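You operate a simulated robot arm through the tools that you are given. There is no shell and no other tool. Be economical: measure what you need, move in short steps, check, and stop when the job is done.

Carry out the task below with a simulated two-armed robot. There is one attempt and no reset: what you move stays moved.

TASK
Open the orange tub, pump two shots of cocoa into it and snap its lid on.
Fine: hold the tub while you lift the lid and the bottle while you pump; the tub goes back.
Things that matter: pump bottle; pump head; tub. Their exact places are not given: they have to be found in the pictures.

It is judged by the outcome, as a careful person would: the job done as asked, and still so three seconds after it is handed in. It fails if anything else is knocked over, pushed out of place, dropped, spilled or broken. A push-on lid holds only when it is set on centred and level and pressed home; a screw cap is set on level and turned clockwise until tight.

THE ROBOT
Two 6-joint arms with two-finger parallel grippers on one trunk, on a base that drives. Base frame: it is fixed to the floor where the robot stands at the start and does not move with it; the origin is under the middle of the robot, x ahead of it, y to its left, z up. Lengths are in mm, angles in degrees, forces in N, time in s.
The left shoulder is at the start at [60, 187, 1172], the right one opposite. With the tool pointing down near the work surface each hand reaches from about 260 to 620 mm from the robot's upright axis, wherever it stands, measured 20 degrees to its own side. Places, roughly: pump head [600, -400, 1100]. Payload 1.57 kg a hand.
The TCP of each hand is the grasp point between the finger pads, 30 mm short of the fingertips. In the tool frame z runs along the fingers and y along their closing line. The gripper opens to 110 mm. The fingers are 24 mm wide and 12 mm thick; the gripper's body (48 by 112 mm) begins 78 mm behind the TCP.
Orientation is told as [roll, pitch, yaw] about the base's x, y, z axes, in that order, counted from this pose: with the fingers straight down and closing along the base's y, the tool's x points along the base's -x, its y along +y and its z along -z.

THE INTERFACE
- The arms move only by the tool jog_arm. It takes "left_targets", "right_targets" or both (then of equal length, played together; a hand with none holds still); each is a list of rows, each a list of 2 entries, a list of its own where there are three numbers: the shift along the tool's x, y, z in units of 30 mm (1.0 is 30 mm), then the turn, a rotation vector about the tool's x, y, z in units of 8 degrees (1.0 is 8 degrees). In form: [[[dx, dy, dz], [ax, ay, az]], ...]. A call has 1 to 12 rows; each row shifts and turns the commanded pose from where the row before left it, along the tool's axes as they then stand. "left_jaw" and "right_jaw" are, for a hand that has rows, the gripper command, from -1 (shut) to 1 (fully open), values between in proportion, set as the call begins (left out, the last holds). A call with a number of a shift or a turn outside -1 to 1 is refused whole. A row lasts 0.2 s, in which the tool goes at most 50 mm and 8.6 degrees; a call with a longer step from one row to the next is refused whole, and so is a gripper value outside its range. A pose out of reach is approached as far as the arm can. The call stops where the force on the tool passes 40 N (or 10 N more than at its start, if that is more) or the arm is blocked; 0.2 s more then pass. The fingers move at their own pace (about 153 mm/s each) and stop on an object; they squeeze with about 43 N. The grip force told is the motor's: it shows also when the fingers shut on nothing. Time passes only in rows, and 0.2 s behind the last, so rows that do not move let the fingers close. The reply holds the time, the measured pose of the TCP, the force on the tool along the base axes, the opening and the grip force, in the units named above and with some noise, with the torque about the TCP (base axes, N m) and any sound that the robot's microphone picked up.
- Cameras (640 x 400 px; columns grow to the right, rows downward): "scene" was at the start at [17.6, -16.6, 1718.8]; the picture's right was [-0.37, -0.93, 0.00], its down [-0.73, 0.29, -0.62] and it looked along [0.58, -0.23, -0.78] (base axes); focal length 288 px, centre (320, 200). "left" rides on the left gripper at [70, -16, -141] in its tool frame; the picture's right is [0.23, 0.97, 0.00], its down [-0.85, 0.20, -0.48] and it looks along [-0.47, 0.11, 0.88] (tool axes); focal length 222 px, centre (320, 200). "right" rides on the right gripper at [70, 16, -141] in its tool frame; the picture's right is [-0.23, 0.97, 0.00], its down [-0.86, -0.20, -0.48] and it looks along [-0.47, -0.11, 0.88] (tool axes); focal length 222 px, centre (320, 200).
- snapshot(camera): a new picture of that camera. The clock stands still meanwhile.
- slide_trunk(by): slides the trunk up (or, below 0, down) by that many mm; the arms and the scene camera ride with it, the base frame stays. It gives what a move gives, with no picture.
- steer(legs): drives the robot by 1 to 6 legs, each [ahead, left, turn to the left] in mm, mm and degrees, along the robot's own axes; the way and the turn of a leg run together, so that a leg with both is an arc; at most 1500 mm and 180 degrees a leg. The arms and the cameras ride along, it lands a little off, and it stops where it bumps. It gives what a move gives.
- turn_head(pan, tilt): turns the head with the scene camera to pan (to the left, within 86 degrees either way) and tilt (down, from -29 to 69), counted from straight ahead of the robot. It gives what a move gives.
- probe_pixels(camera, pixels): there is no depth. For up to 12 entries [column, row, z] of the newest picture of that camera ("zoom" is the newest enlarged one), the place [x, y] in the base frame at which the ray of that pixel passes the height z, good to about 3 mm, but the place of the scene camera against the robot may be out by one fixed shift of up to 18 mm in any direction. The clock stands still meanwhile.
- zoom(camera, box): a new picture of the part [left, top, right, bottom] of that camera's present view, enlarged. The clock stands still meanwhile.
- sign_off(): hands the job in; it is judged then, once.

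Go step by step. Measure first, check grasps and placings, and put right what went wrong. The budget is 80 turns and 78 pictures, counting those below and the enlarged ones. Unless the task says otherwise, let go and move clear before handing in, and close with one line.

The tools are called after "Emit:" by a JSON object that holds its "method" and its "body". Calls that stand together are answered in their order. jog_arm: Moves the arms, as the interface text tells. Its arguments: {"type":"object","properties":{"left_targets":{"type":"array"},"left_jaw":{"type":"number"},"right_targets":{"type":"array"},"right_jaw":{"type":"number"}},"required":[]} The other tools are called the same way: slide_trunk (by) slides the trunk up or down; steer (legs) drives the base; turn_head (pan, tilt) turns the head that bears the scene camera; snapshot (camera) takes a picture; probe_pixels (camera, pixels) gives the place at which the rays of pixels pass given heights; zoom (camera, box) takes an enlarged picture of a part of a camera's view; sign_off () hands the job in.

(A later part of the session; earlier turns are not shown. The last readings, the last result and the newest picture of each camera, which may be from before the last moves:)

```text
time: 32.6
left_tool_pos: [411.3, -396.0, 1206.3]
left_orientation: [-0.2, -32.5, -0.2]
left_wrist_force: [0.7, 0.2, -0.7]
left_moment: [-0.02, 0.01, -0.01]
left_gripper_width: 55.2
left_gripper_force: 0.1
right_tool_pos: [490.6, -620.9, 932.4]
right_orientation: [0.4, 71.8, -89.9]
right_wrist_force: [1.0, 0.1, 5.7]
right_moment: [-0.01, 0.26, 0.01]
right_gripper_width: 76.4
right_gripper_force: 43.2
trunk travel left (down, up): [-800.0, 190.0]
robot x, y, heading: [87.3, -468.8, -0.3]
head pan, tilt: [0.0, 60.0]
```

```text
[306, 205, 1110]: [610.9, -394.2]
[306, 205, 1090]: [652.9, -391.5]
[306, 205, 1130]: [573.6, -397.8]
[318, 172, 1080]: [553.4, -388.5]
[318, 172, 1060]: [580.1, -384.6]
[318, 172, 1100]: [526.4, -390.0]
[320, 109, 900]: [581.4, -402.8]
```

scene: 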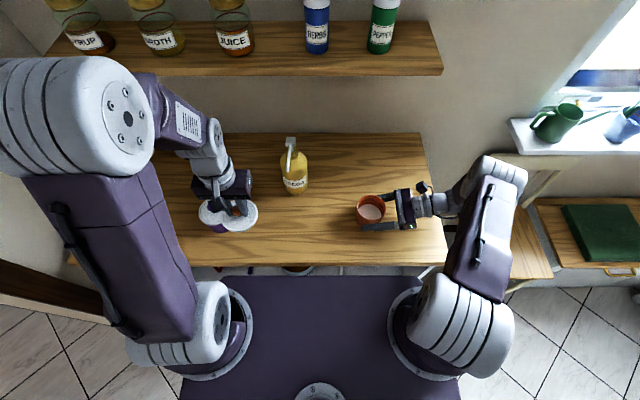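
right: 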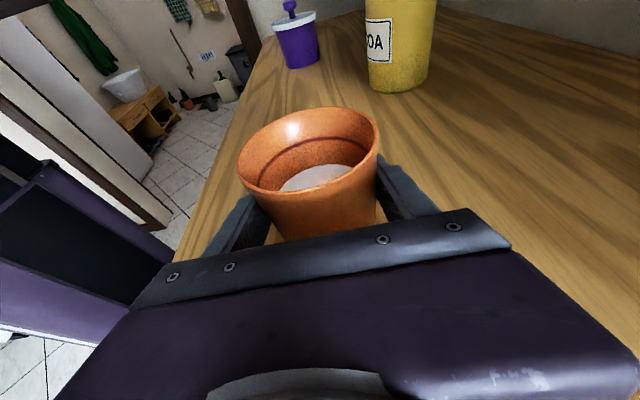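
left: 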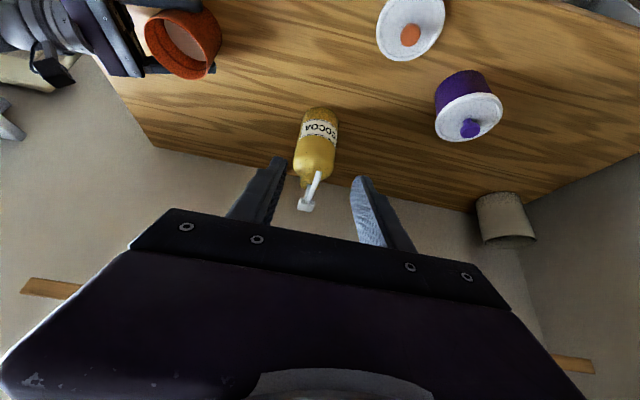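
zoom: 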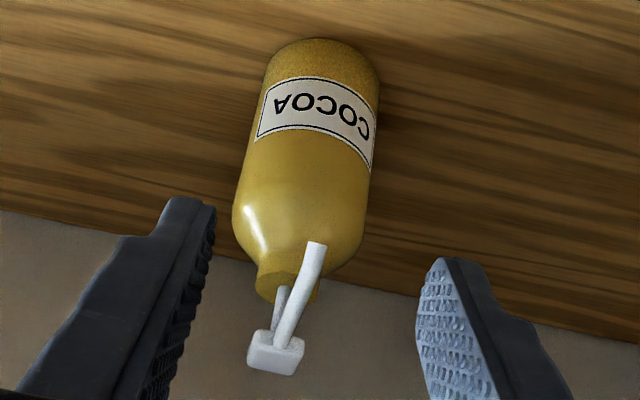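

Emit:
{"method": "zoom", "body": {"camera": "right", "box": [340, 0, 460, 120]}}

Emit:
{"method": "probe_pixels", "body": {"camera": "right", "pixels": [[398, 93, 900], [370, 86, 900], [429, 78, 900], [400, 75, 900]]}}

Emit:
{"method": "zoom", "body": {"camera": "scene", "box": [250, 120, 340, 210]}}

Emit:
{"method": "probe_pixels", "body": {"camera": "scene", "pixels": [[286, 171, 1097], [291, 140, 1112], [370, 211, 970]]}}

```text
3.33 times, centred on (400, 60) of right
```

zoom: 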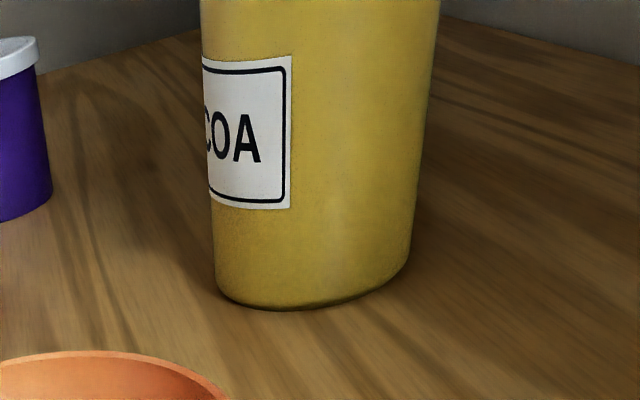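

```text
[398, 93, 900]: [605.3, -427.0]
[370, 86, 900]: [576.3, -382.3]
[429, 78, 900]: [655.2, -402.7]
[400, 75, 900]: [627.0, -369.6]
```

```text
4.44 times, centred on (295, 165) of scene
```

zoom: 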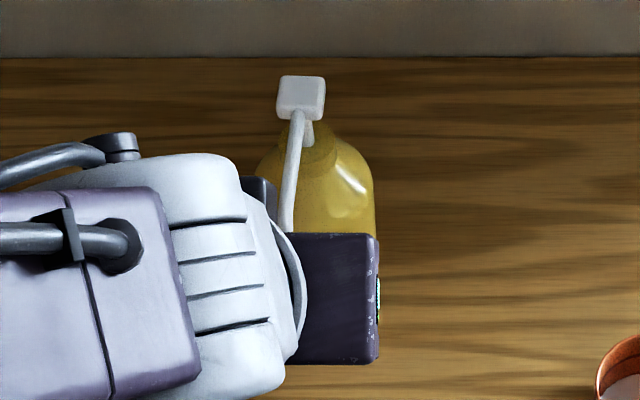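

```text
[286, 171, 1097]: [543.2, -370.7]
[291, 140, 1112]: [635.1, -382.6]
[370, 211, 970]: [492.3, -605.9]
```

Bottle centre ≈(614,-396) with radius ≈38. The head top is about (607,-395,1112) and the spout tip about (527,-390,1098). I'll carry the tub level to about (515,-391), staying 20 mm above the table until I've checked.

Emit:
{"method": "jog_arm", "body": {"right_targets": [[[0.634, 0, -0.206], [0, 0, 0]], [[0.295, 0.104, 0.9075], [0, 0, 0]], [[0.295, 0.104, 0.9075], [0, 0, 0]], [[0.295, 0.104, 0.9075], [0, 0, 0]], [[0.295, 0.104, 0.9075], [0, 0, 0]], [[0.295, 0.104, 0.9075], [0, 0, 0]], [[0.295, 0.104, 0.9075], [0, 0, 0]], [[0.295, 0.104, 0.9075], [0, 0, 0]], [[0.295, 0.104, 0.9075], [0, 0, 0]], [[0, 0, 0], [0, 0, 0]]]}}

Emit:
{"method": "snapshot", "body": {"camera": "left"}}

Emit:
{"method": "snapshot", "body": {"camera": "right"}}

```text
time: 34.8
left_tool_pos: [410.9, -395.0, 1206.2]
left_orientation: [0.0, -32.3, -0.2]
left_wrist_force: [0.3, -0.2, 0.2]
left_moment: [-0.03, 0.01, 0.01]
left_gripper_width: 55.0
left_gripper_force: 0.1
right_tool_pos: [516.5, -390.5, 950.4]
right_orientation: [0.3, 71.8, -90.0]
right_wrist_force: [-0.2, 0.9, -1.1]
right_moment: [-0.03, 0.01, 0.01]
right_gripper_width: 76.2
right_gripper_force: 42.9
trunk travel left (down, up): [-800.0, 190.0]
robot x, y, heading: [88.6, -473.3, 0.0]
head pan, tilt: [0.0, 60.0]
```

```text
45 pictures are left
```

left: 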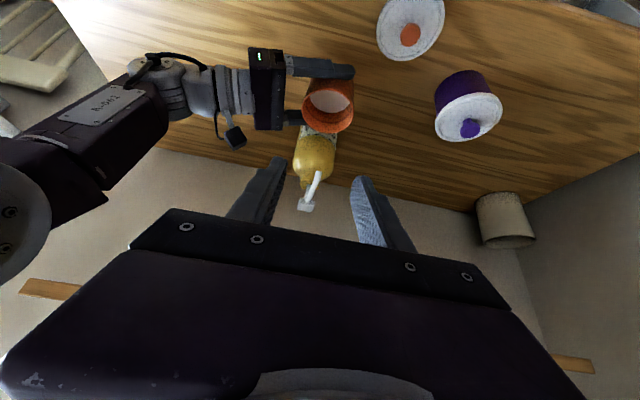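

```text
44 pictures are left
```

right: 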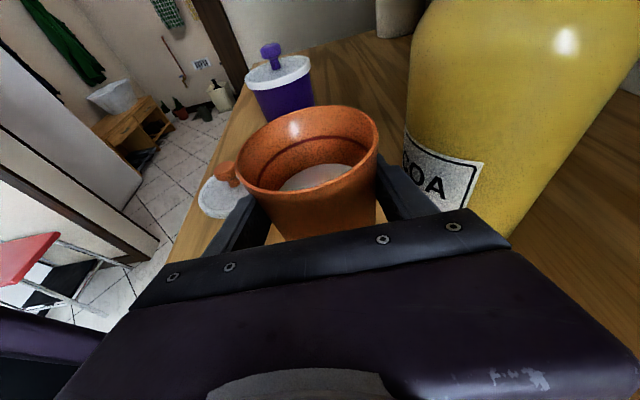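

Emit:
{"method": "jog_arm", "body": {"right_targets": [[[-0.19, -0.017, 0.062], [0, 0, 0]], [[-0.19, -0.017, 0.062], [0, 0, 0]], [[-0.19, -0.017, 0.062], [0, 0, 0]], [[0, 0, 0], [0, 0, 0]]]}}

Emit:
{"method": "zoom", "body": {"camera": "left", "box": [250, 50, 390, 220]}}

```text
time: 35.8
left_tool_pos: [411.9, -395.2, 1204.8]
left_orientation: [0.0, -32.3, -0.2]
left_wrist_force: [-0.4, 0.4, 0.6]
left_moment: [0.0, 0.01, 0.03]
left_gripper_width: 55.0
left_gripper_force: 0.0
right_tool_pos: [514.9, -393.1, 931.3]
right_orientation: [0.3, 71.7, -89.9]
right_wrist_force: [0.0, 0.0, -2.6]
right_moment: [-0.01, -0.01, 0.01]
right_gripper_width: 75.9
right_gripper_force: 42.9
trunk travel left (down, up): [-800.0, 190.0]
robot x, y, heading: [86.9, -469.0, -0.4]
head pan, tilt: [0.0, 60.0]
```

```text
2.35 times, centred on (320, 135) of left
```

zoom: 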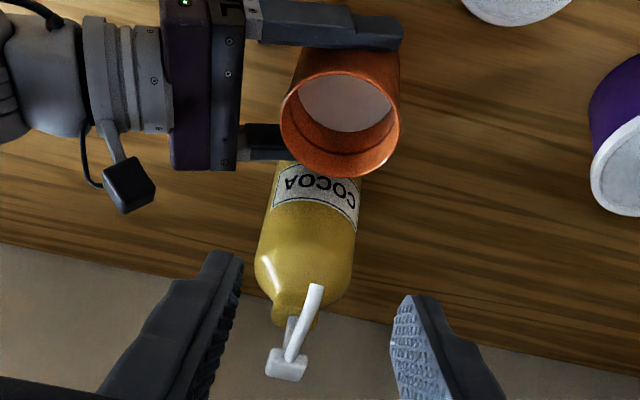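

The force reading shows no contact yet, so I'll lower in 2 mm steps.

Emit:
{"method": "jog_arm", "body": {"right_targets": [[[-0.065, 0, 0.02], [0, 0, 0]], [[-0.065, 0, 0.02], [0, 0, 0]], [[0, 0, 0], [0, 0, 0]]]}}

```text
time: 36.6
left_tool_pos: [410.2, -396.2, 1206.9]
left_orientation: [-0.1, -32.4, -0.2]
left_wrist_force: [-0.6, 0.7, -0.6]
left_moment: [-0.01, 0.0, 0.03]
left_gripper_width: 55.2
left_gripper_force: 0.1
right_tool_pos: [514.6, -391.4, 932.1]
right_orientation: [1.3, 72.0, -89.0]
right_wrist_force: [5.8, -0.1, 31.7]
right_moment: [-0.43, 0.12, 0.12]
right_gripper_width: 76.2
right_gripper_force: 42.3
trunk travel left (down, up): [-800.0, 190.0]
robot x, y, heading: [89.5, -470.4, -0.2]
head pan, tilt: [0.0, 60.0]
```

The tub is on the table. I'll open the right fingers to about 86 mm and back straight out along -y.

Emit:
{"method": "jog_arm", "body": {"right_targets": [[[0, 0, 0], [0, 0, 0]], [[0, 0, 0], [0, 0, 0]], [[-0.12, 0, -0.4], [0, 0, 0]], [[-0.309, 0, -0.951], [0, 0, 0]], [[-0.309, 0, -0.951], [0, 0, 0]], [[-0.309, 0, -0.951], [0, 0, 0]], [[-0.309, 0, -0.951], [0, 0, 0]]], "right_jaw": 0.58}}

Emit:
{"method": "zoom", "body": {"camera": "left", "box": [230, 40, 410, 220]}}

Emit:
{"method": "snapshot", "body": {"camera": "right"}}

```text
time: 38.2
left_tool_pos: [410.8, -396.0, 1205.6]
left_orientation: [0.0, -32.3, -0.2]
left_wrist_force: [0.7, 0.6, 1.5]
left_moment: [0.01, 0.0, 0.0]
left_gripper_width: 55.2
left_gripper_force: 0.2
right_tool_pos: [514.2, -525.6, 930.0]
right_orientation: [0.3, 71.8, -89.9]
right_wrist_force: [-0.8, 0.2, -0.9]
right_moment: [0.01, 0.01, 0.0]
right_gripper_width: 86.8
right_gripper_force: 0.0
trunk travel left (down, up): [-800.0, 190.0]
robot x, y, heading: [87.9, -474.0, -0.4]
head pan, tilt: [0.0, 60.0]
```

```text
2.22 times, centred on (320, 130) of left
```

zoom: 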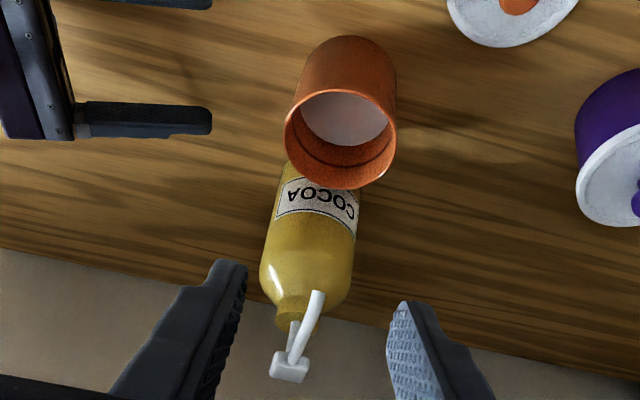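

```text
41 pictures are left
```

right: 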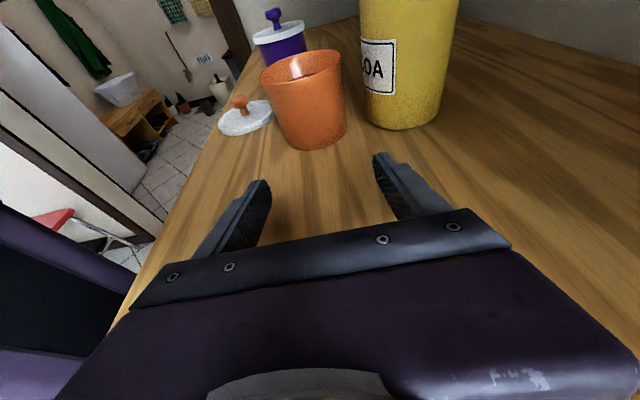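

Emit:
{"method": "probe_pixels", "body": {"camera": "left", "pixels": [[329, 103, 970], [304.5, 103, 970], [353.5, 103, 970], [329, 124.5, 970], [329, 84, 970], [318.5, 172.5, 1098]]}}

Emit:
{"method": "probe_pixels", "body": {"camera": "right", "pixels": [[362, 115, 900], [440, 115, 900], [400, 131, 900], [320, 149, 900], [302, 66, 970]]}}

```text
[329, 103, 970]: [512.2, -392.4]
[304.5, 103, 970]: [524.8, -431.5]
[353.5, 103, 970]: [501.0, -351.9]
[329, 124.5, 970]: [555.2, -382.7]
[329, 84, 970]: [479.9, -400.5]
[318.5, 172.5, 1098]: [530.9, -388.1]
```

```text
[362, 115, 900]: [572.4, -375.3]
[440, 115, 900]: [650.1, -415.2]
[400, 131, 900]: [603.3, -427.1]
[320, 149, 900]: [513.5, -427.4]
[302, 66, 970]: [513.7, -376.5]
```

The tub stands at (514,-391) under the spout tip at about (529,-389). I'll raise the right hand beside the bottle with the jaw a bit wider, and move the left fist towards the pump head at 16° tilt.

Emit:
{"method": "jog_arm", "body": {"right_targets": [[[0.555, 0.833, -0.18], [0, 0, 0]], [[0.555, 0.833, -0.18], [0, 0, 0]], [[0.555, 0.833, -0.18], [0, 0, 0]], [[0.555, 0.833, -0.18], [0, 0, 0]], [[0, 0, 0], [0, 0, 0]], [[0, 0, 0], [0, 0, 0]]], "right_jaw": 0.73, "left_targets": [[[0, 0, 0], [0, 1, 0]], [[0, 0, 0], [0, 1, 0]], [[-0.895, 0, 0.317], [0, 0, 0]], [[-0.895, 0, 0.317], [0, 0, 0]], [[-0.895, 0, 0.317], [0, 0, 0]], [[0, 0, 0], [0, 0, 0]]], "left_jaw": -1}}

Emit:
{"method": "snapshot", "body": {"camera": "right"}}

Emit:
{"method": "snapshot", "body": {"camera": "left"}}

Emit:
{"method": "snapshot", "body": {"camera": "scene"}}

```text
time: 39.6
left_tool_pos: [496.0, -395.8, 1201.4]
left_orientation: [-0.1, -16.3, -0.1]
left_wrist_force: [-0.6, 0.4, -0.4]
left_moment: [0.01, 0.01, 0.0]
left_gripper_width: 0.1
left_gripper_force: 21.0
right_tool_pos: [614.5, -525.0, 999.3]
right_orientation: [0.4, 71.7, -89.8]
right_wrist_force: [0.2, -0.8, -0.5]
right_moment: [-0.03, -0.02, -0.02]
right_gripper_width: 94.9
right_gripper_force: 0.0
trunk travel left (down, up): [-800.0, 190.0]
robot x, y, heading: [92.1, -471.0, -0.1]
head pan, tilt: [0.0, 60.0]
```

```text
40 pictures are left
```

right: 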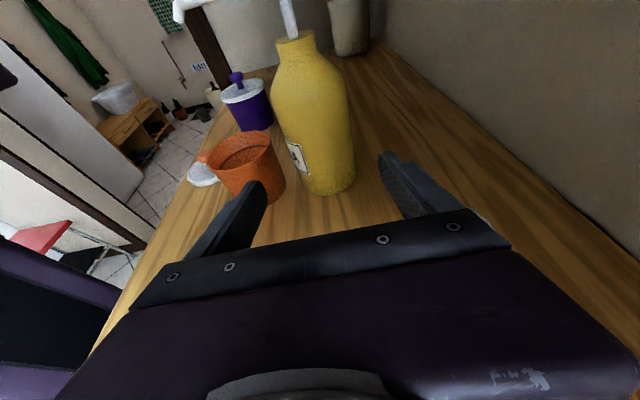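

```text
39 pictures are left
```

left: 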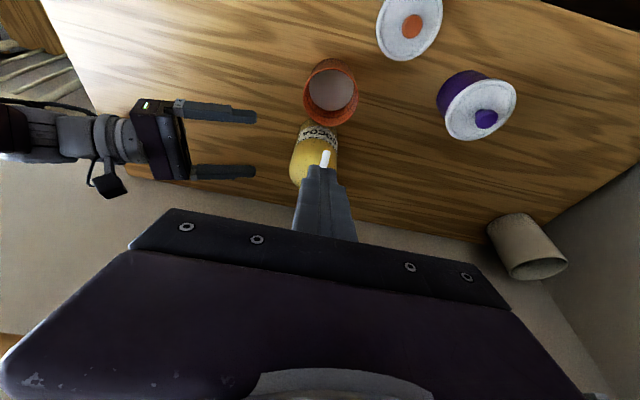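

```text
38 pictures are left
```

scene: 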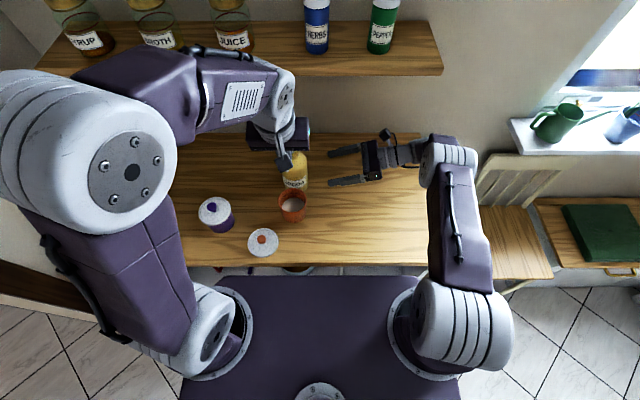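

The bottle lies between the right fingers' lines. I'll advance the right hand to it.

Emit:
{"method": "jog_arm", "body": {"right_targets": [[[0.266, 0, 0.818], [0, 0, 0]], [[0.266, 0, 0.818], [0, 0, 0]], [[0.266, 0, 0.818], [0, 0, 0]], [[0.266, 0, 0.818], [0, 0, 0]], [[0.2, 0, 0.6], [0, 0, 0]], [[0, 0, 0], [0, 0, 0]]]}}

Emit:
{"method": "snapshot", "body": {"camera": "right"}}

Emit:
{"method": "zoom", "body": {"camera": "left", "box": [210, 40, 410, 240]}}

```text
time: 41.0
left_tool_pos: [497.0, -394.7, 1201.3]
left_orientation: [-0.1, -16.3, -0.2]
left_wrist_force: [0.5, 0.5, -0.8]
left_moment: [0.0, 0.01, 0.0]
left_gripper_width: 0.1
left_gripper_force: 21.6
right_tool_pos: [614.1, -402.8, 999.6]
right_orientation: [0.3, 71.6, -89.9]
right_wrist_force: [-0.1, -0.3, 0.1]
right_moment: [0.01, 0.04, 0.03]
right_gripper_width: 95.3
right_gripper_force: 0.0
trunk travel left (down, up): [-800.0, 190.0]
robot x, y, heading: [88.1, -468.6, -0.3]
head pan, tilt: [0.0, 60.0]
```

```text
37 pictures are left
```

right: 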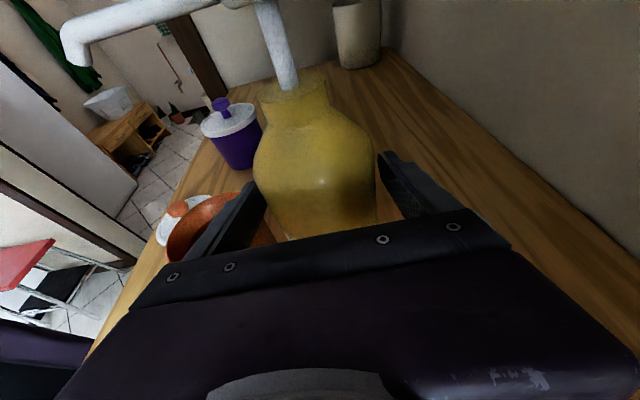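

```text
2.00 times, centred on (310, 140) of left
```

zoom: 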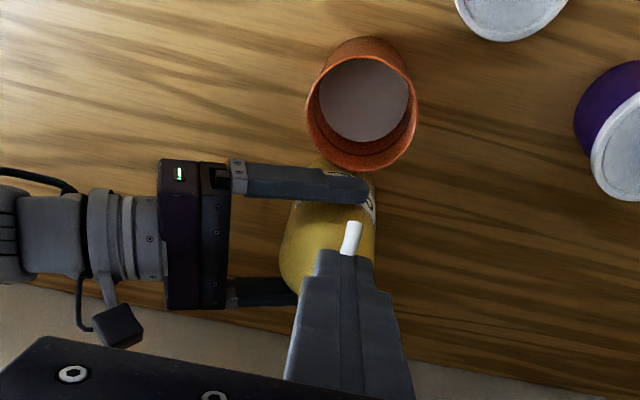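

Emit:
{"method": "jog_arm", "body": {"right_targets": [[[0, 0, 0], [0, 0, 0]], [[0, 0, 0], [0, 0, 0]], [[0, 0, 0], [0, 0, 0]]], "right_jaw": -1}}

Emit:
{"method": "probe_pixels", "body": {"camera": "right", "pixels": [[88, 92, 1085], [88, 92, 1090], [88, 92, 1080], [88, 92, 1075]]}}

```text
time: 41.8
left_tool_pos: [496.7, -395.6, 1200.1]
left_orientation: [-0.2, -16.3, -0.3]
left_wrist_force: [0.1, 0.2, 1.0]
left_moment: [0.02, -0.01, 0.02]
left_gripper_width: 0.0
left_gripper_force: 21.3
right_tool_pos: [615.0, -403.3, 999.0]
right_orientation: [0.2, 71.8, -89.9]
right_wrist_force: [0.6, -0.3, 0.9]
right_moment: [-0.03, 0.04, 0.02]
right_gripper_width: 77.7
right_gripper_force: 43.0
trunk travel left (down, up): [-800.0, 190.0]
robot x, y, heading: [90.2, -468.2, -0.2]
head pan, tilt: [0.0, 60.0]
```

```text
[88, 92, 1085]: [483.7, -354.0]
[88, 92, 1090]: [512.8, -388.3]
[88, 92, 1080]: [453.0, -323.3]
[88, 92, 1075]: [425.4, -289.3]
```

The bottle is held at 77.7 mm. Now I'll bring the left fist above the pump head.

Emit:
{"method": "jog_arm", "body": {"left_targets": [[[-0.905, 0, 0.26], [0, 0, 0]], [[-0.905, 0, 0.26], [0, 0, 0]], [[-0.905, 0, 0.26], [0, 0, 0]], [[-0.905, 0, 0.26], [0, 0, 0]], [[0, 0, 0], [0, 0, 0]]]}}

Emit:
{"method": "snapshot", "body": {"camera": "right"}}

Emit:
{"method": "snapshot", "body": {"camera": "left"}}

Emit:
{"method": "snapshot", "body": {"camera": "scene"}}

```text
time: 43.0
left_tool_pos: [609.7, -395.6, 1200.7]
left_orientation: [-0.1, -16.4, -0.2]
left_wrist_force: [-0.2, 0.4, -0.7]
left_moment: [-0.03, 0.01, -0.02]
left_gripper_width: 0.0
left_gripper_force: 21.4
right_tool_pos: [615.0, -402.8, 998.8]
right_orientation: [0.5, 71.7, -89.9]
right_wrist_force: [0.9, -0.7, -0.4]
right_moment: [0.07, 0.06, -0.02]
right_gripper_width: 77.7
right_gripper_force: 42.5
trunk travel left (down, up): [-800.0, 190.0]
robot x, y, heading: [87.7, -469.1, -0.2]
head pan, tilt: [0.0, 60.0]
```

```text
35 pictures are left
```

right: 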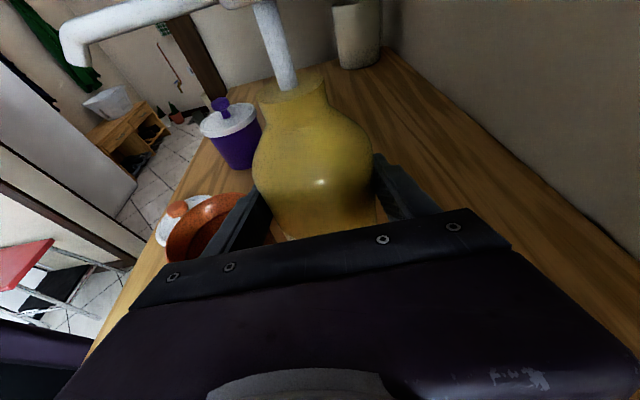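

```text
34 pictures are left
```

left: 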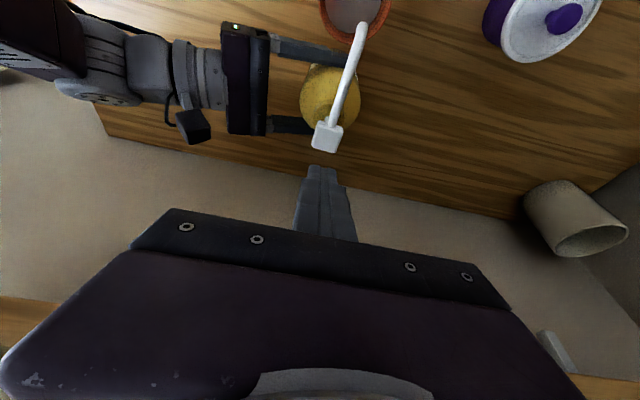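

```text
33 pictures are left
```

scene: 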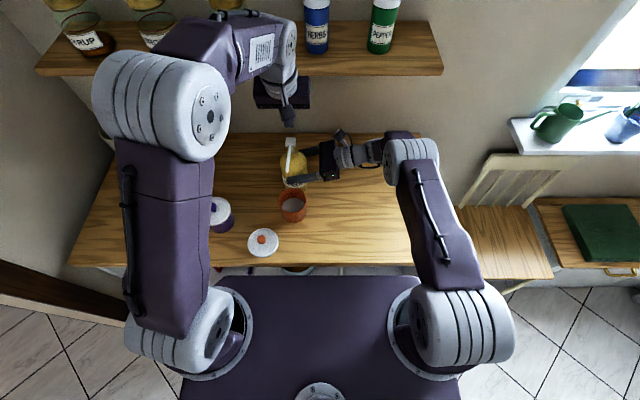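

Emit:
{"method": "probe_pixels", "body": {"camera": "left", "pixels": [[327, 132, 1112], [327, 132, 1105], [327, 132, 1120], [362, 27, 1095], [362, 27, 1085], [0, 310, 1300], [600, 380, 1300]]}}

Emit:
{"method": "zoom", "body": {"camera": "left", "box": [270, 0, 420, 200]}}

```text
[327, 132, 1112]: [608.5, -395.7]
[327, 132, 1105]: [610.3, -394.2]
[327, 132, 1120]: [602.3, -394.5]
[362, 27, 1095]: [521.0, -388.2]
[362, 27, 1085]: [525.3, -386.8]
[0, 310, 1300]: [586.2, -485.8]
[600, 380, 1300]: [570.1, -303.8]
```

```text
2.00 times, centred on (345, 100) of left
```

zoom: 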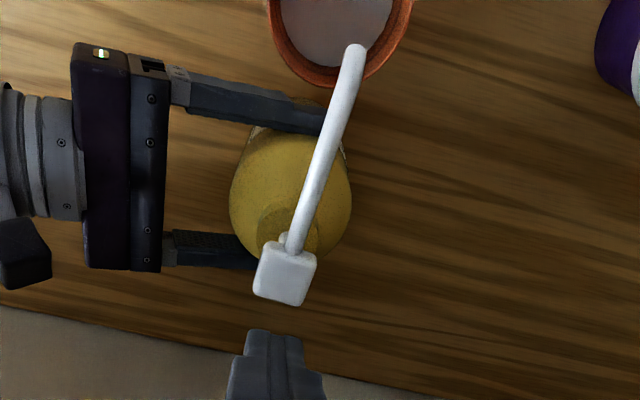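

The head is at (608,-395,1112), and the spout tip at (521,-388) is well inside the tub. I'll go down onto the head slowly.

Emit:
{"method": "jog_arm", "body": {"left_targets": [[[0.23, 0, 0.8], [0, 0, 0]], [[0.2, 0, 0.7], [0, 0, 0]], [[0.0276, 0, 0.096], [0, 0, 0]], [[0.0276, 0, 0.096], [0, 0, 0]], [[0.0276, 0, 0.096], [0, 0, 0]], [[0.0276, 0, 0.096], [0, 0, 0]], [[0, 0, 0], [0, 0, 0]]]}}

Emit:
{"method": "snapshot", "body": {"camera": "right"}}

```text
time: 44.6
left_tool_pos: [610.8, -395.2, 1142.8]
left_orientation: [-0.2, -16.4, -0.2]
left_wrist_force: [-0.6, 0.8, 4.1]
left_moment: [0.02, 0.0, 0.03]
left_gripper_width: 0.0
left_gripper_force: 21.2
right_tool_pos: [615.1, -402.4, 998.7]
right_orientation: [0.4, 71.8, -89.9]
right_wrist_force: [3.5, -0.5, 0.7]
right_moment: [0.13, -0.09, -0.02]
right_gripper_width: 77.7
right_gripper_force: 43.3
trunk travel left (down, up): [-800.0, 190.0]
robot x, y, heading: [88.3, -469.3, -0.1]
head pan, tilt: [0.0, 60.0]
```

```text
31 pictures are left
```

right: 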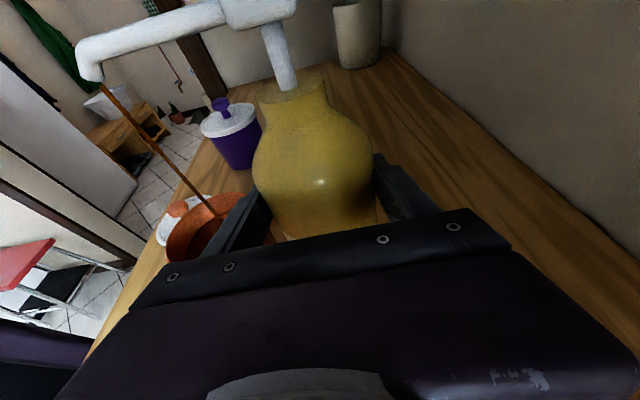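

Cocoa is already streaming into the tub at (205,205) in the right view, and the force is only 4 N. I'll continue the stroke to its end.

Emit:
{"method": "jog_arm", "body": {"left_targets": [[[0.0276, 0, 0.096], [0, 0, 0]], [[0.0276, 0, 0.096], [0, 0, 0]], [[0.0276, 0, 0.096], [0, 0, 0]], [[0.0276, 0, 0.096], [0, 0, 0]]]}}

Emit:
{"method": "snapshot", "body": {"camera": "right"}}

```text
time: 45.6
left_tool_pos: [610.8, -396.6, 1130.4]
left_orientation: [-0.1, -16.4, -0.1]
left_wrist_force: [-1.2, -1.7, 6.5]
left_moment: [-0.07, 0.02, 0.01]
left_gripper_width: 0.0
left_gripper_force: 20.9
right_tool_pos: [614.2, -402.6, 999.0]
right_orientation: [0.3, 71.7, -90.0]
right_wrist_force: [5.6, 1.3, 0.4]
right_moment: [-0.12, -0.05, -0.06]
right_gripper_width: 77.5
right_gripper_force: 43.3
trunk travel left (down, up): [-800.0, 190.0]
robot x, y, heading: [90.6, -473.3, -0.1]
head pan, tilt: [0.0, 60.0]
```

```text
30 pictures are left
```

right: 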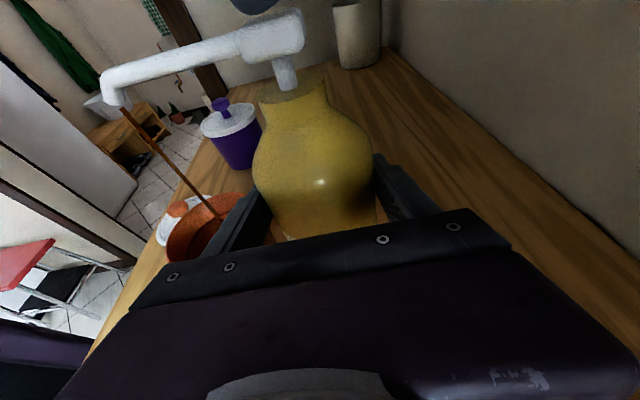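

Emit:
{"method": "jog_arm", "body": {"left_targets": [[[0.0276, 0, 0.096], [0, 0, 0]], [[0.0276, 0, 0.096], [0, 0, 0]], [[0.0276, 0, 0.096], [0, 0, 0]], [[0.0276, 0, 0.096], [0, 0, 0]], [[0.0276, 0, 0.096], [0, 0, 0]]]}}

Emit:
{"method": "snapshot", "body": {"camera": "right"}}

```text
time: 46.4
left_tool_pos: [610.0, -397.6, 1125.8]
left_orientation: [-0.2, -16.8, -0.1]
left_wrist_force: [-4.8, 0.6, 13.9]
left_moment: [0.04, 0.17, -0.07]
left_gripper_width: 0.0
left_gripper_force: 21.0
right_tool_pos: [614.5, -403.3, 998.9]
right_orientation: [0.5, 71.6, -90.1]
right_wrist_force: [2.2, 1.6, 0.4]
right_moment: [0.1, 0.59, 0.12]
right_gripper_width: 77.9
right_gripper_force: 42.9
trunk travel left (down, up): [-800.0, 190.0]
robot x, y, heading: [90.4, -471.3, 0.1]
head pan, tilt: [0.0, 60.0]
stopped in row 3 (left hand): the force on the tool passed its limit at 45 N (the readings are from after the stop); the commanded pose is now the measured one
```

```text
29 pictures are left
```

right: 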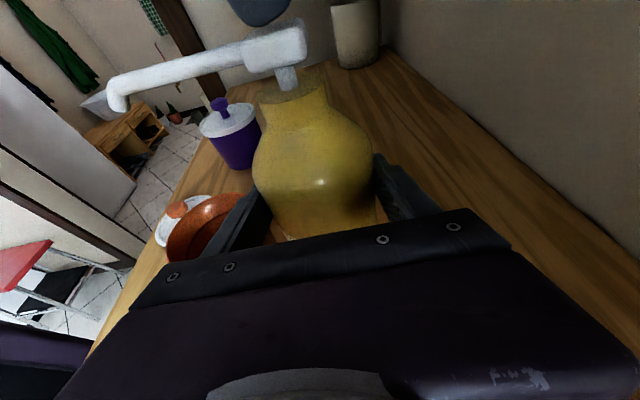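

The pump bottomed at z≈1125 and the stream ended, which is shot one. I'll rise fully clear so the pump can return.

Emit:
{"method": "jog_arm", "body": {"left_targets": [[[-0.161, 0, -0.56], [0, 0, 0]], [[-0.161, 0, -0.56], [0, 0, 0]], [[0, 0, 0], [0, 0, 0]], [[0, 0, 0], [0, 0, 0]], [[0, 0, 0], [0, 0, 0]], [[0, 0, 0], [0, 0, 0]]]}}

Emit:
{"method": "snapshot", "body": {"camera": "right"}}

```text
time: 47.8
left_tool_pos: [609.8, -396.7, 1160.3]
left_orientation: [-0.2, -16.7, -0.2]
left_wrist_force: [-0.3, 0.0, 0.6]
left_moment: [0.0, 0.0, 0.03]
left_gripper_width: 0.4
left_gripper_force: 21.1
right_tool_pos: [615.0, -402.2, 999.0]
right_orientation: [0.5, 71.7, -90.0]
right_wrist_force: [-2.3, 1.4, 10.0]
right_moment: [0.22, 0.16, 0.12]
right_gripper_width: 77.9
right_gripper_force: 42.7
trunk travel left (down, up): [-800.0, 190.0]
robot x, y, heading: [90.0, -468.1, -0.2]
head pan, tilt: [0.0, 60.0]
```

```text
28 pictures are left
```

right: 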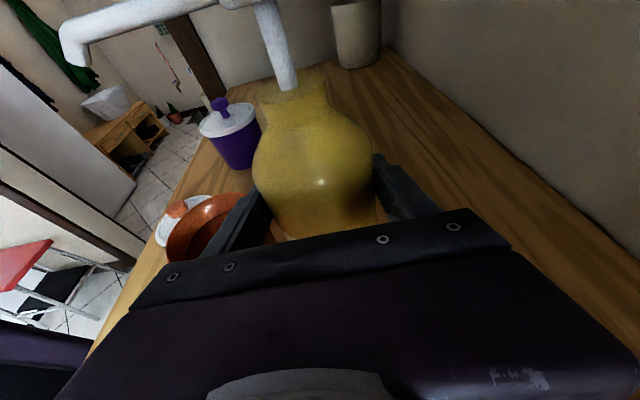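

The head returned to full height. Now the second shot.

Emit:
{"method": "jog_arm", "body": {"left_targets": [[[0.11, 0, 0.385], [0, 0, 0]], [[0.0276, 0, 0.096], [0, 0, 0]], [[0.0276, 0, 0.096], [0, 0, 0]], [[0.0276, 0, 0.096], [0, 0, 0]], [[0.0276, 0, 0.096], [0, 0, 0]], [[0.0276, 0, 0.096], [0, 0, 0]], [[0.0276, 0, 0.096], [0, 0, 0]], [[0.0276, 0, 0.096], [0, 0, 0]], [[0.0276, 0, 0.096], [0, 0, 0]], [[0.0276, 0, 0.096], [0, 0, 0]]]}}

Emit:
{"method": "jog_arm", "body": {"left_targets": [[[0, 0, 0], [0, 0, 0]], [[-0.161, 0, -0.56], [0, 0, 0]], [[-0.161, 0, -0.56], [0, 0, 0]], [[-0.23, 0, -0.8], [0, 0, 0]], [[0, 0, 0], [0, 0, 0]], [[0, 0, 0], [0, 0, 0]]]}}

Emit:
{"method": "snapshot", "body": {"camera": "left"}}

```text
time: 50.0
left_tool_pos: [610.2, -397.5, 1126.0]
left_orientation: [-0.3, -17.2, -0.3]
left_wrist_force: [-6.5, 0.7, 16.4]
left_moment: [0.06, 0.27, -0.1]
left_gripper_width: 0.3
left_gripper_force: 21.7
right_tool_pos: [615.5, -402.7, 1000.0]
right_orientation: [0.7, 71.5, -90.2]
right_wrist_force: [2.0, 2.5, 3.3]
right_moment: [0.0, 0.64, 0.04]
right_gripper_width: 77.8
right_gripper_force: 43.2
trunk travel left (down, up): [-800.0, 190.0]
robot x, y, heading: [87.0, -466.9, -0.2]
head pan, tilt: [0.0, 60.0]
stopped in row 10 (left hand): the force on the tool passed its limit at 46 N (the readings are from after the stop); the commanded pose is now the measured one
```

```text
time: 51.5
left_tool_pos: [608.3, -398.5, 1185.7]
left_orientation: [-0.3, -17.0, -0.3]
left_wrist_force: [-0.3, 0.0, -0.8]
left_moment: [-0.01, -0.01, 0.01]
left_gripper_width: 0.3
left_gripper_force: 21.4
right_tool_pos: [614.7, -402.8, 998.0]
right_orientation: [0.7, 71.5, -90.0]
right_wrist_force: [-5.8, 2.7, 14.6]
right_moment: [0.22, 0.15, 0.12]
right_gripper_width: 77.9
right_gripper_force: 42.6
trunk travel left (down, up): [-800.0, 190.0]
robot x, y, heading: [91.9, -465.0, -0.2]
head pan, tilt: [0.0, 60.0]
```

```text
27 pictures are left
```

left: 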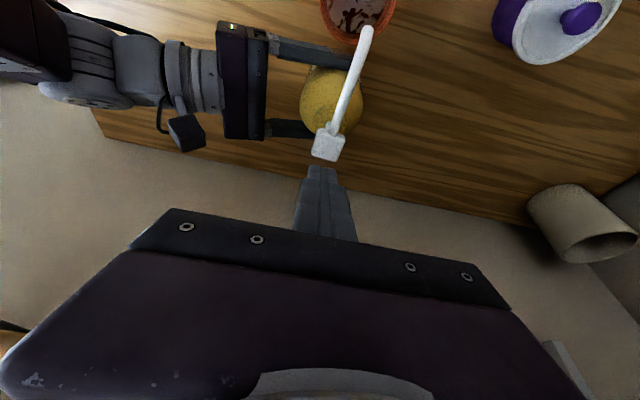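

Both shots were delivered, and dark cocoa shows in the tub at (358,12). I'll release the bottle with the right hand and draw the left hand back over the lid side.

Emit:
{"method": "jog_arm", "body": {"right_targets": [[[0, 0, 0], [0, 0, 0]], [[0, 0, 0], [0, 0, 0]], [[0, 0, 0], [0, 0, 0]], [[-0.257, 0, -0.793], [0, 0, 0]], [[-0.257, 0, -0.793], [0, 0, 0]], [[-0.257, 0, -0.793], [0, 0, 0]], [[-0.257, 0, -0.793], [0, 0, 0]], [[-0.257, 0, -0.793], [0, 0, 0]], [[0, 0, 0], [0, 0, 0]], [[0, 0, 0], [0, 0, 0]]], "right_jaw": 0.73, "left_targets": [[[0.91, 0, -0.278], [0, 0, 0]], [[0.91, 0, -0.278], [0, 0, 0]], [[0.91, 0, -0.278], [0, 0, 0]], [[0.91, 0, -0.278], [0, 0, 0]], [[0.91, 0, -0.278], [0, 0, 0]], [[0.91, 0, -0.278], [0, 0, 0]], [[0.91, 0, -0.278], [0, 0, 0]], [[0, 0, 0], [0, 0.71, 0]], [[0, 0, 0], [0, 0.71, 0]], [[0, 0, 0], [0, 0.71, 0]]]}}

Emit:
{"method": "snapshot", "body": {"camera": "right"}}

Emit:
{"method": "snapshot", "body": {"camera": "left"}}

```text
time: 53.6
left_tool_pos: [412.8, -395.2, 1183.3]
left_orientation: [-0.3, 0.3, -0.2]
left_wrist_force: [0.4, 0.4, 0.3]
left_moment: [0.0, 0.02, -0.04]
left_gripper_width: 0.2
left_gripper_force: 21.3
right_tool_pos: [615.7, -527.2, 999.0]
right_orientation: [0.1, 71.4, -90.7]
right_wrist_force: [-0.3, -0.6, -0.2]
right_moment: [0.0, -0.05, -0.01]
right_gripper_width: 95.1
right_gripper_force: 0.0
trunk travel left (down, up): [-800.0, 190.0]
robot x, y, heading: [88.7, -473.9, 0.0]
head pan, tilt: [0.0, 60.0]
```

```text
26 pictures are left
```

right: 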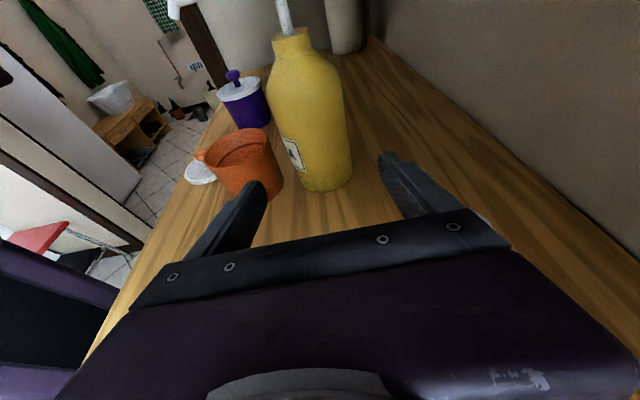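

```text
25 pictures are left
```

left: 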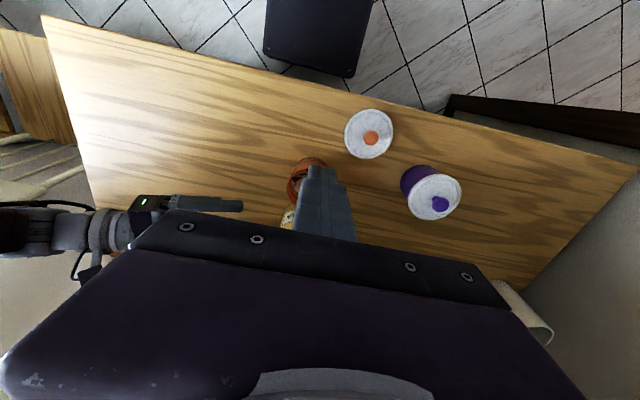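

Emit:
{"method": "jog_arm", "body": {"right_targets": [[[-0.539, -0.855, 0.175], [0, 0, 0]], [[-0.539, -0.855, 0.175], [0, 0, 0]], [[-0.539, -0.855, 0.175], [0, 0, 0]], [[-0.539, -0.855, 0.175], [0, 0, 0]], [[0, 0, 0], [0, 0, 0]]], "right_jaw": 0.58, "left_targets": [[[0, 0.99, 0], [0, 0, 0]], [[0, 0.99, 0], [0, 0, 0]], [[0, 0.99, 0], [0, 0, 0]], [[0, 0, 0.8], [0, 0, 0]], [[0, 0, 0.8], [0, 0, 0]]], "left_jaw": 0}}

Emit:
{"method": "snapshot", "body": {"camera": "right"}}

Emit:
{"method": "snapshot", "body": {"camera": "left"}}

```text
time: 54.9
left_tool_pos: [414.1, -307.4, 1134.4]
left_orientation: [-0.1, 0.2, -0.3]
left_wrist_force: [-0.1, 0.0, 0.8]
left_moment: [0.0, 0.0, 0.02]
left_gripper_width: 54.7
left_gripper_force: 0.0
right_tool_pos: [513.9, -528.8, 929.9]
right_orientation: [0.0, 71.4, -90.8]
right_wrist_force: [0.3, -0.3, 0.2]
right_moment: [0.02, 0.0, 0.03]
right_gripper_width: 86.9
right_gripper_force: 0.1
trunk travel left (down, up): [-800.0, 190.0]
robot x, y, heading: [88.1, -468.1, -0.0]
head pan, tilt: [0.0, 60.0]
```

```text
24 pictures are left
```

right: 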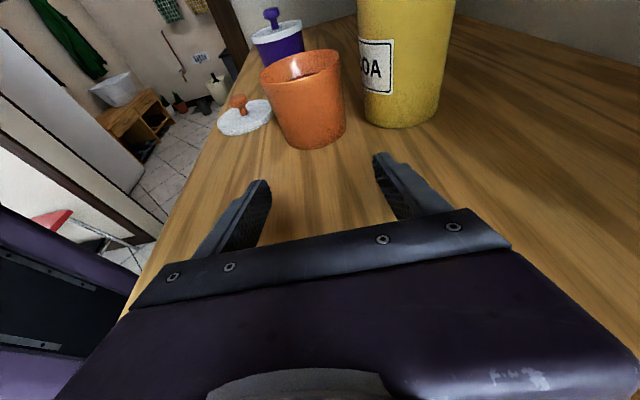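

```text
23 pictures are left
```

left: 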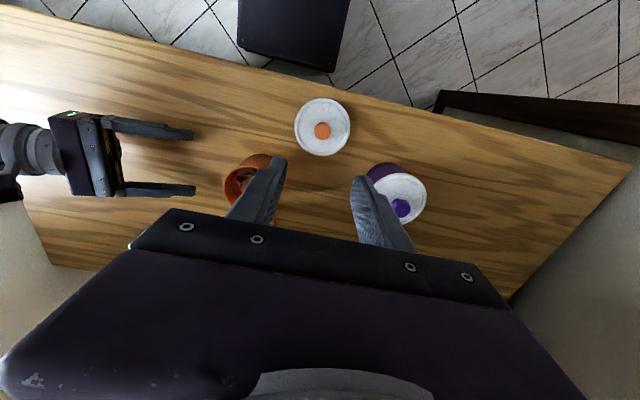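

Emit:
{"method": "jog_arm", "body": {"right_targets": [[[0.3, -0.015, 0.872], [0, 0, 0]], [[0.3, -0.015, 0.872], [0, 0, 0]], [[0.3, -0.015, 0.872], [0, 0, 0]], [[0.3, -0.015, 0.872], [0, 0, 0]], [[0.3, -0.015, 0.872], [0, 0, 0]], [[0, 0, 0], [0, 0, 0]]]}}

Emit:
{"method": "snapshot", "body": {"camera": "right"}}

```text
time: 56.2
left_tool_pos: [413.1, -306.6, 1137.1]
left_orientation: [-0.2, 0.0, -0.5]
left_wrist_force: [0.5, 0.7, -0.4]
left_moment: [-0.01, -0.05, -0.01]
left_gripper_width: 55.0
left_gripper_force: 0.1
right_tool_pos: [512.8, -390.8, 932.5]
right_orientation: [0.2, 71.4, -90.6]
right_wrist_force: [0.0, -0.7, 0.1]
right_moment: [0.02, 0.0, 0.01]
right_gripper_width: 87.0
right_gripper_force: 0.1
trunk travel left (down, up): [-800.0, 190.0]
robot x, y, heading: [88.4, -473.0, -0.1]
head pan, tilt: [0.0, 60.0]
```

```text
22 pictures are left
```

right: 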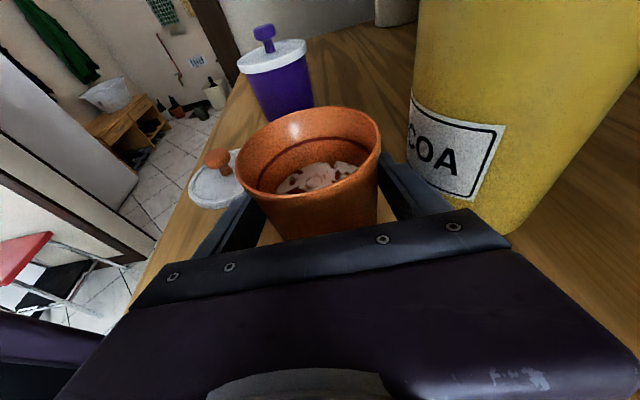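

Emit:
{"method": "jog_arm", "body": {"right_targets": [[[0, 0, 0], [0, 0, 0]], [[0, 0, 0], [0, 0, 0]], [[0, 0, 0], [0, 0, 0]]], "right_jaw": -1}}

```text
time: 57.0
left_tool_pos: [412.3, -307.5, 1135.1]
left_orientation: [-0.3, 0.1, -0.3]
left_wrist_force: [0.0, -0.6, 0.2]
left_moment: [0.01, -0.03, 0.0]
left_gripper_width: 54.7
left_gripper_force: 0.1
right_tool_pos: [513.6, -390.4, 931.7]
right_orientation: [0.1, 71.5, -90.5]
right_wrist_force: [0.1, -0.1, 1.5]
right_moment: [0.07, 0.06, 0.0]
right_gripper_width: 76.2
right_gripper_force: 43.4
trunk travel left (down, up): [-800.0, 190.0]
robot x, y, heading: [89.7, -467.1, -0.2]
head pan, tilt: [0.0, 60.0]
```

Emit:
{"method": "jog_arm", "body": {"right_targets": [[[0.475, 0, -0.16], [0, 0, 0]], [[-0.304, -0.0875, -0.908], [0, 0, 0]], [[-0.304, -0.0875, -0.908], [0, 0, 0]], [[-0.304, -0.0875, -0.908], [0, 0, 0]], [[-0.304, -0.0875, -0.908], [0, 0, 0]], [[-0.304, -0.0875, -0.908], [0, 0, 0]], [[-0.304, -0.0875, -0.908], [0, 0, 0]], [[-0.304, -0.0875, -0.908], [0, 0, 0]], [[-0.304, -0.0875, -0.908], [0, 0, 0]], [[0, 0, 0], [0, 0, 0]]]}}

Emit:
{"method": "snapshot", "body": {"camera": "scene"}}

Emit:
{"method": "zoom", "body": {"camera": "left", "box": [250, 60, 400, 220]}}

Emit:
{"method": "probe_pixels", "body": {"camera": "left", "pixels": [[322, 130, 935], [322, 130, 930], [322, 127, 911]]}}

```text
time: 59.2
left_tool_pos: [412.6, -306.6, 1134.9]
left_orientation: [-0.3, 0.1, -0.3]
left_wrist_force: [1.3, -0.4, 0.4]
left_moment: [0.0, -0.01, 0.05]
left_gripper_width: 55.2
left_gripper_force: 0.0
right_tool_pos: [488.4, -618.5, 946.2]
right_orientation: [0.0, 71.3, -90.7]
right_wrist_force: [-0.4, 0.1, -1.1]
right_moment: [-0.03, -0.02, 0.0]
right_gripper_width: 76.0
right_gripper_force: 43.3
trunk travel left (down, up): [-800.0, 190.0]
robot x, y, heading: [87.4, -468.1, -0.2]
head pan, tilt: [0.0, 60.0]
```

```text
21 pictures are left
```

scene: 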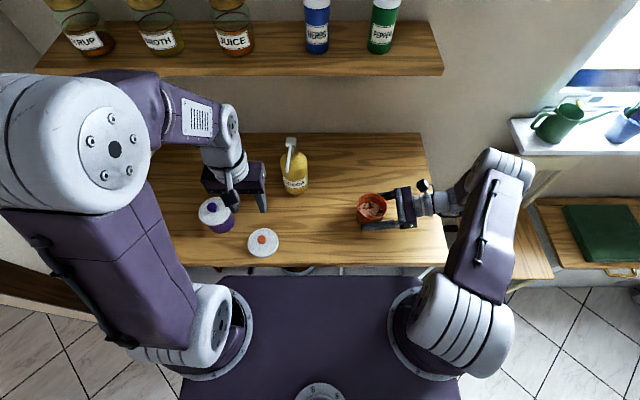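

```text
2.50 times, centred on (325, 140) of left
```

zoom: 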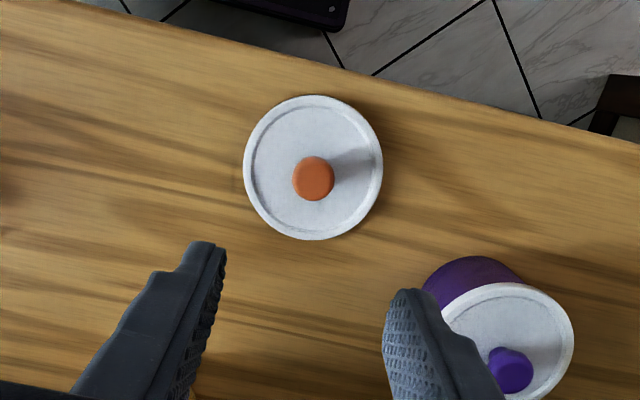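

```text
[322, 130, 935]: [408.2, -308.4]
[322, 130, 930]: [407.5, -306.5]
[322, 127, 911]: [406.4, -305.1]
```

The tub is back over its place at z+14. I'll lower it the rest of the way and lower the left hand over the lid knob at the same time.

Emit:
{"method": "jog_arm", "body": {"right_targets": [[[-0.23, 0.033, 0.043], [0, 0, 0]], [[-0.23, 0.033, 0.043], [0, 0, 0]], [[-0.03, 0, 0.01], [0, 0, 0]], [[0, 0, 0], [0, 0, 0]], [[0, 0, 0], [0, 0, 0]], [[0, 0, 0], [0, 0, 0]], [[0, 0, 0], [0, 0, 0]], [[0, 0, 0], [0, 0, 0]]], "left_targets": [[[0, 0, 0.9], [0, 0, 0]], [[0, 0, 0.9], [0, 0, 0]], [[0, 0, 0.9], [0, 0, 0]], [[0, 0, 0.9], [0, 0, 0]], [[0, 0, 0.9], [0, 0, 0]], [[0, 0, 0.9], [0, 0, 0]], [[0, 0, 0.85], [0, 0, 0]], [[0, 0, 0], [0, 0, 0]]]}}

```text
time: 61.0
left_tool_pos: [413.0, -307.1, 949.3]
left_orientation: [-0.1, 0.1, -0.4]
left_wrist_force: [0.1, -0.9, -0.4]
left_moment: [0.03, -0.02, -0.01]
left_gripper_width: 55.0
left_gripper_force: 0.1
right_tool_pos: [490.9, -620.5, 932.2]
right_orientation: [0.3, 71.3, -90.6]
right_wrist_force: [0.7, 0.4, 0.7]
right_moment: [0.03, 0.09, 0.01]
right_gripper_width: 76.1
right_gripper_force: 43.0
trunk travel left (down, up): [-800.0, 190.0]
robot x, y, heading: [85.1, -470.1, 0.1]
head pan, tilt: [0.0, 60.0]
```

Emit:
{"method": "jog_arm", "body": {"right_targets": [[[-0.04, 0, 0.013], [0, 0, 0]], [[0, 0, 0], [0, 0, 0]], [[0, 0, 0], [0, 0, 0]]], "left_targets": [[[0, 0, 0.2], [0, 0, 0]], [[0, 0, 0], [0, 0, 0]], [[0, 0, 0], [0, 0, 0]]]}}

Emit:
{"method": "jog_arm", "body": {"left_targets": [[[0, 0, 0], [0, 0, 0]], [[0, 0, 0], [0, 0, 0]], [[0, 0, 0], [0, 0, 0]]], "left_jaw": -1}}

Emit:
{"method": "snapshot", "body": {"camera": "left"}}

```text
time: 61.9
left_tool_pos: [412.7, -307.5, 945.3]
left_orientation: [0.0, 0.1, -0.3]
left_wrist_force: [0.8, 0.0, 0.0]
left_moment: [-0.01, -0.01, 0.0]
left_gripper_width: 55.2
left_gripper_force: 0.0
right_tool_pos: [491.6, -620.7, 931.5]
right_orientation: [0.4, 71.5, -90.5]
right_wrist_force: [4.4, -2.0, 17.3]
right_moment: [-0.01, 0.26, -0.01]
right_gripper_width: 75.9
right_gripper_force: 43.3
trunk travel left (down, up): [-800.0, 190.0]
robot x, y, heading: [93.7, -471.8, -0.0]
head pan, tilt: [0.0, 60.0]
```

```text
time: 62.6
left_tool_pos: [412.3, -307.7, 945.7]
left_orientation: [0.0, 0.0, -0.3]
left_wrist_force: [-0.9, -0.5, 0.9]
left_moment: [-0.02, 0.0, -0.01]
left_gripper_width: 23.3
left_gripper_force: 35.6
right_tool_pos: [491.6, -620.6, 930.7]
right_orientation: [0.4, 71.5, -90.3]
right_wrist_force: [7.0, -2.2, 22.4]
right_moment: [-0.11, 0.19, 0.05]
right_gripper_width: 76.0
right_gripper_force: 43.1
trunk travel left (down, up): [-800.0, 190.0]
robot x, y, heading: [90.2, -469.3, -0.3]
head pan, tilt: [0.0, 60.0]
```

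```text
19 pictures are left
```

left: 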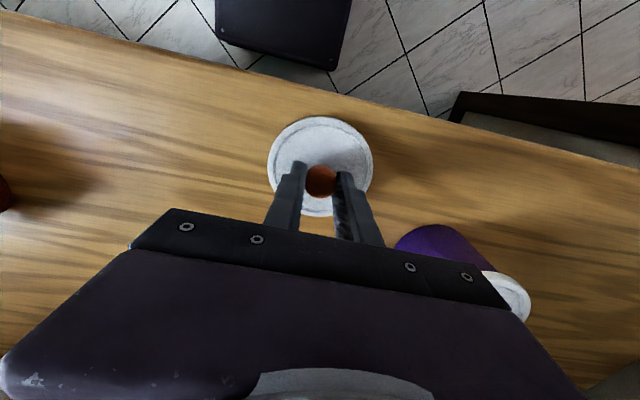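

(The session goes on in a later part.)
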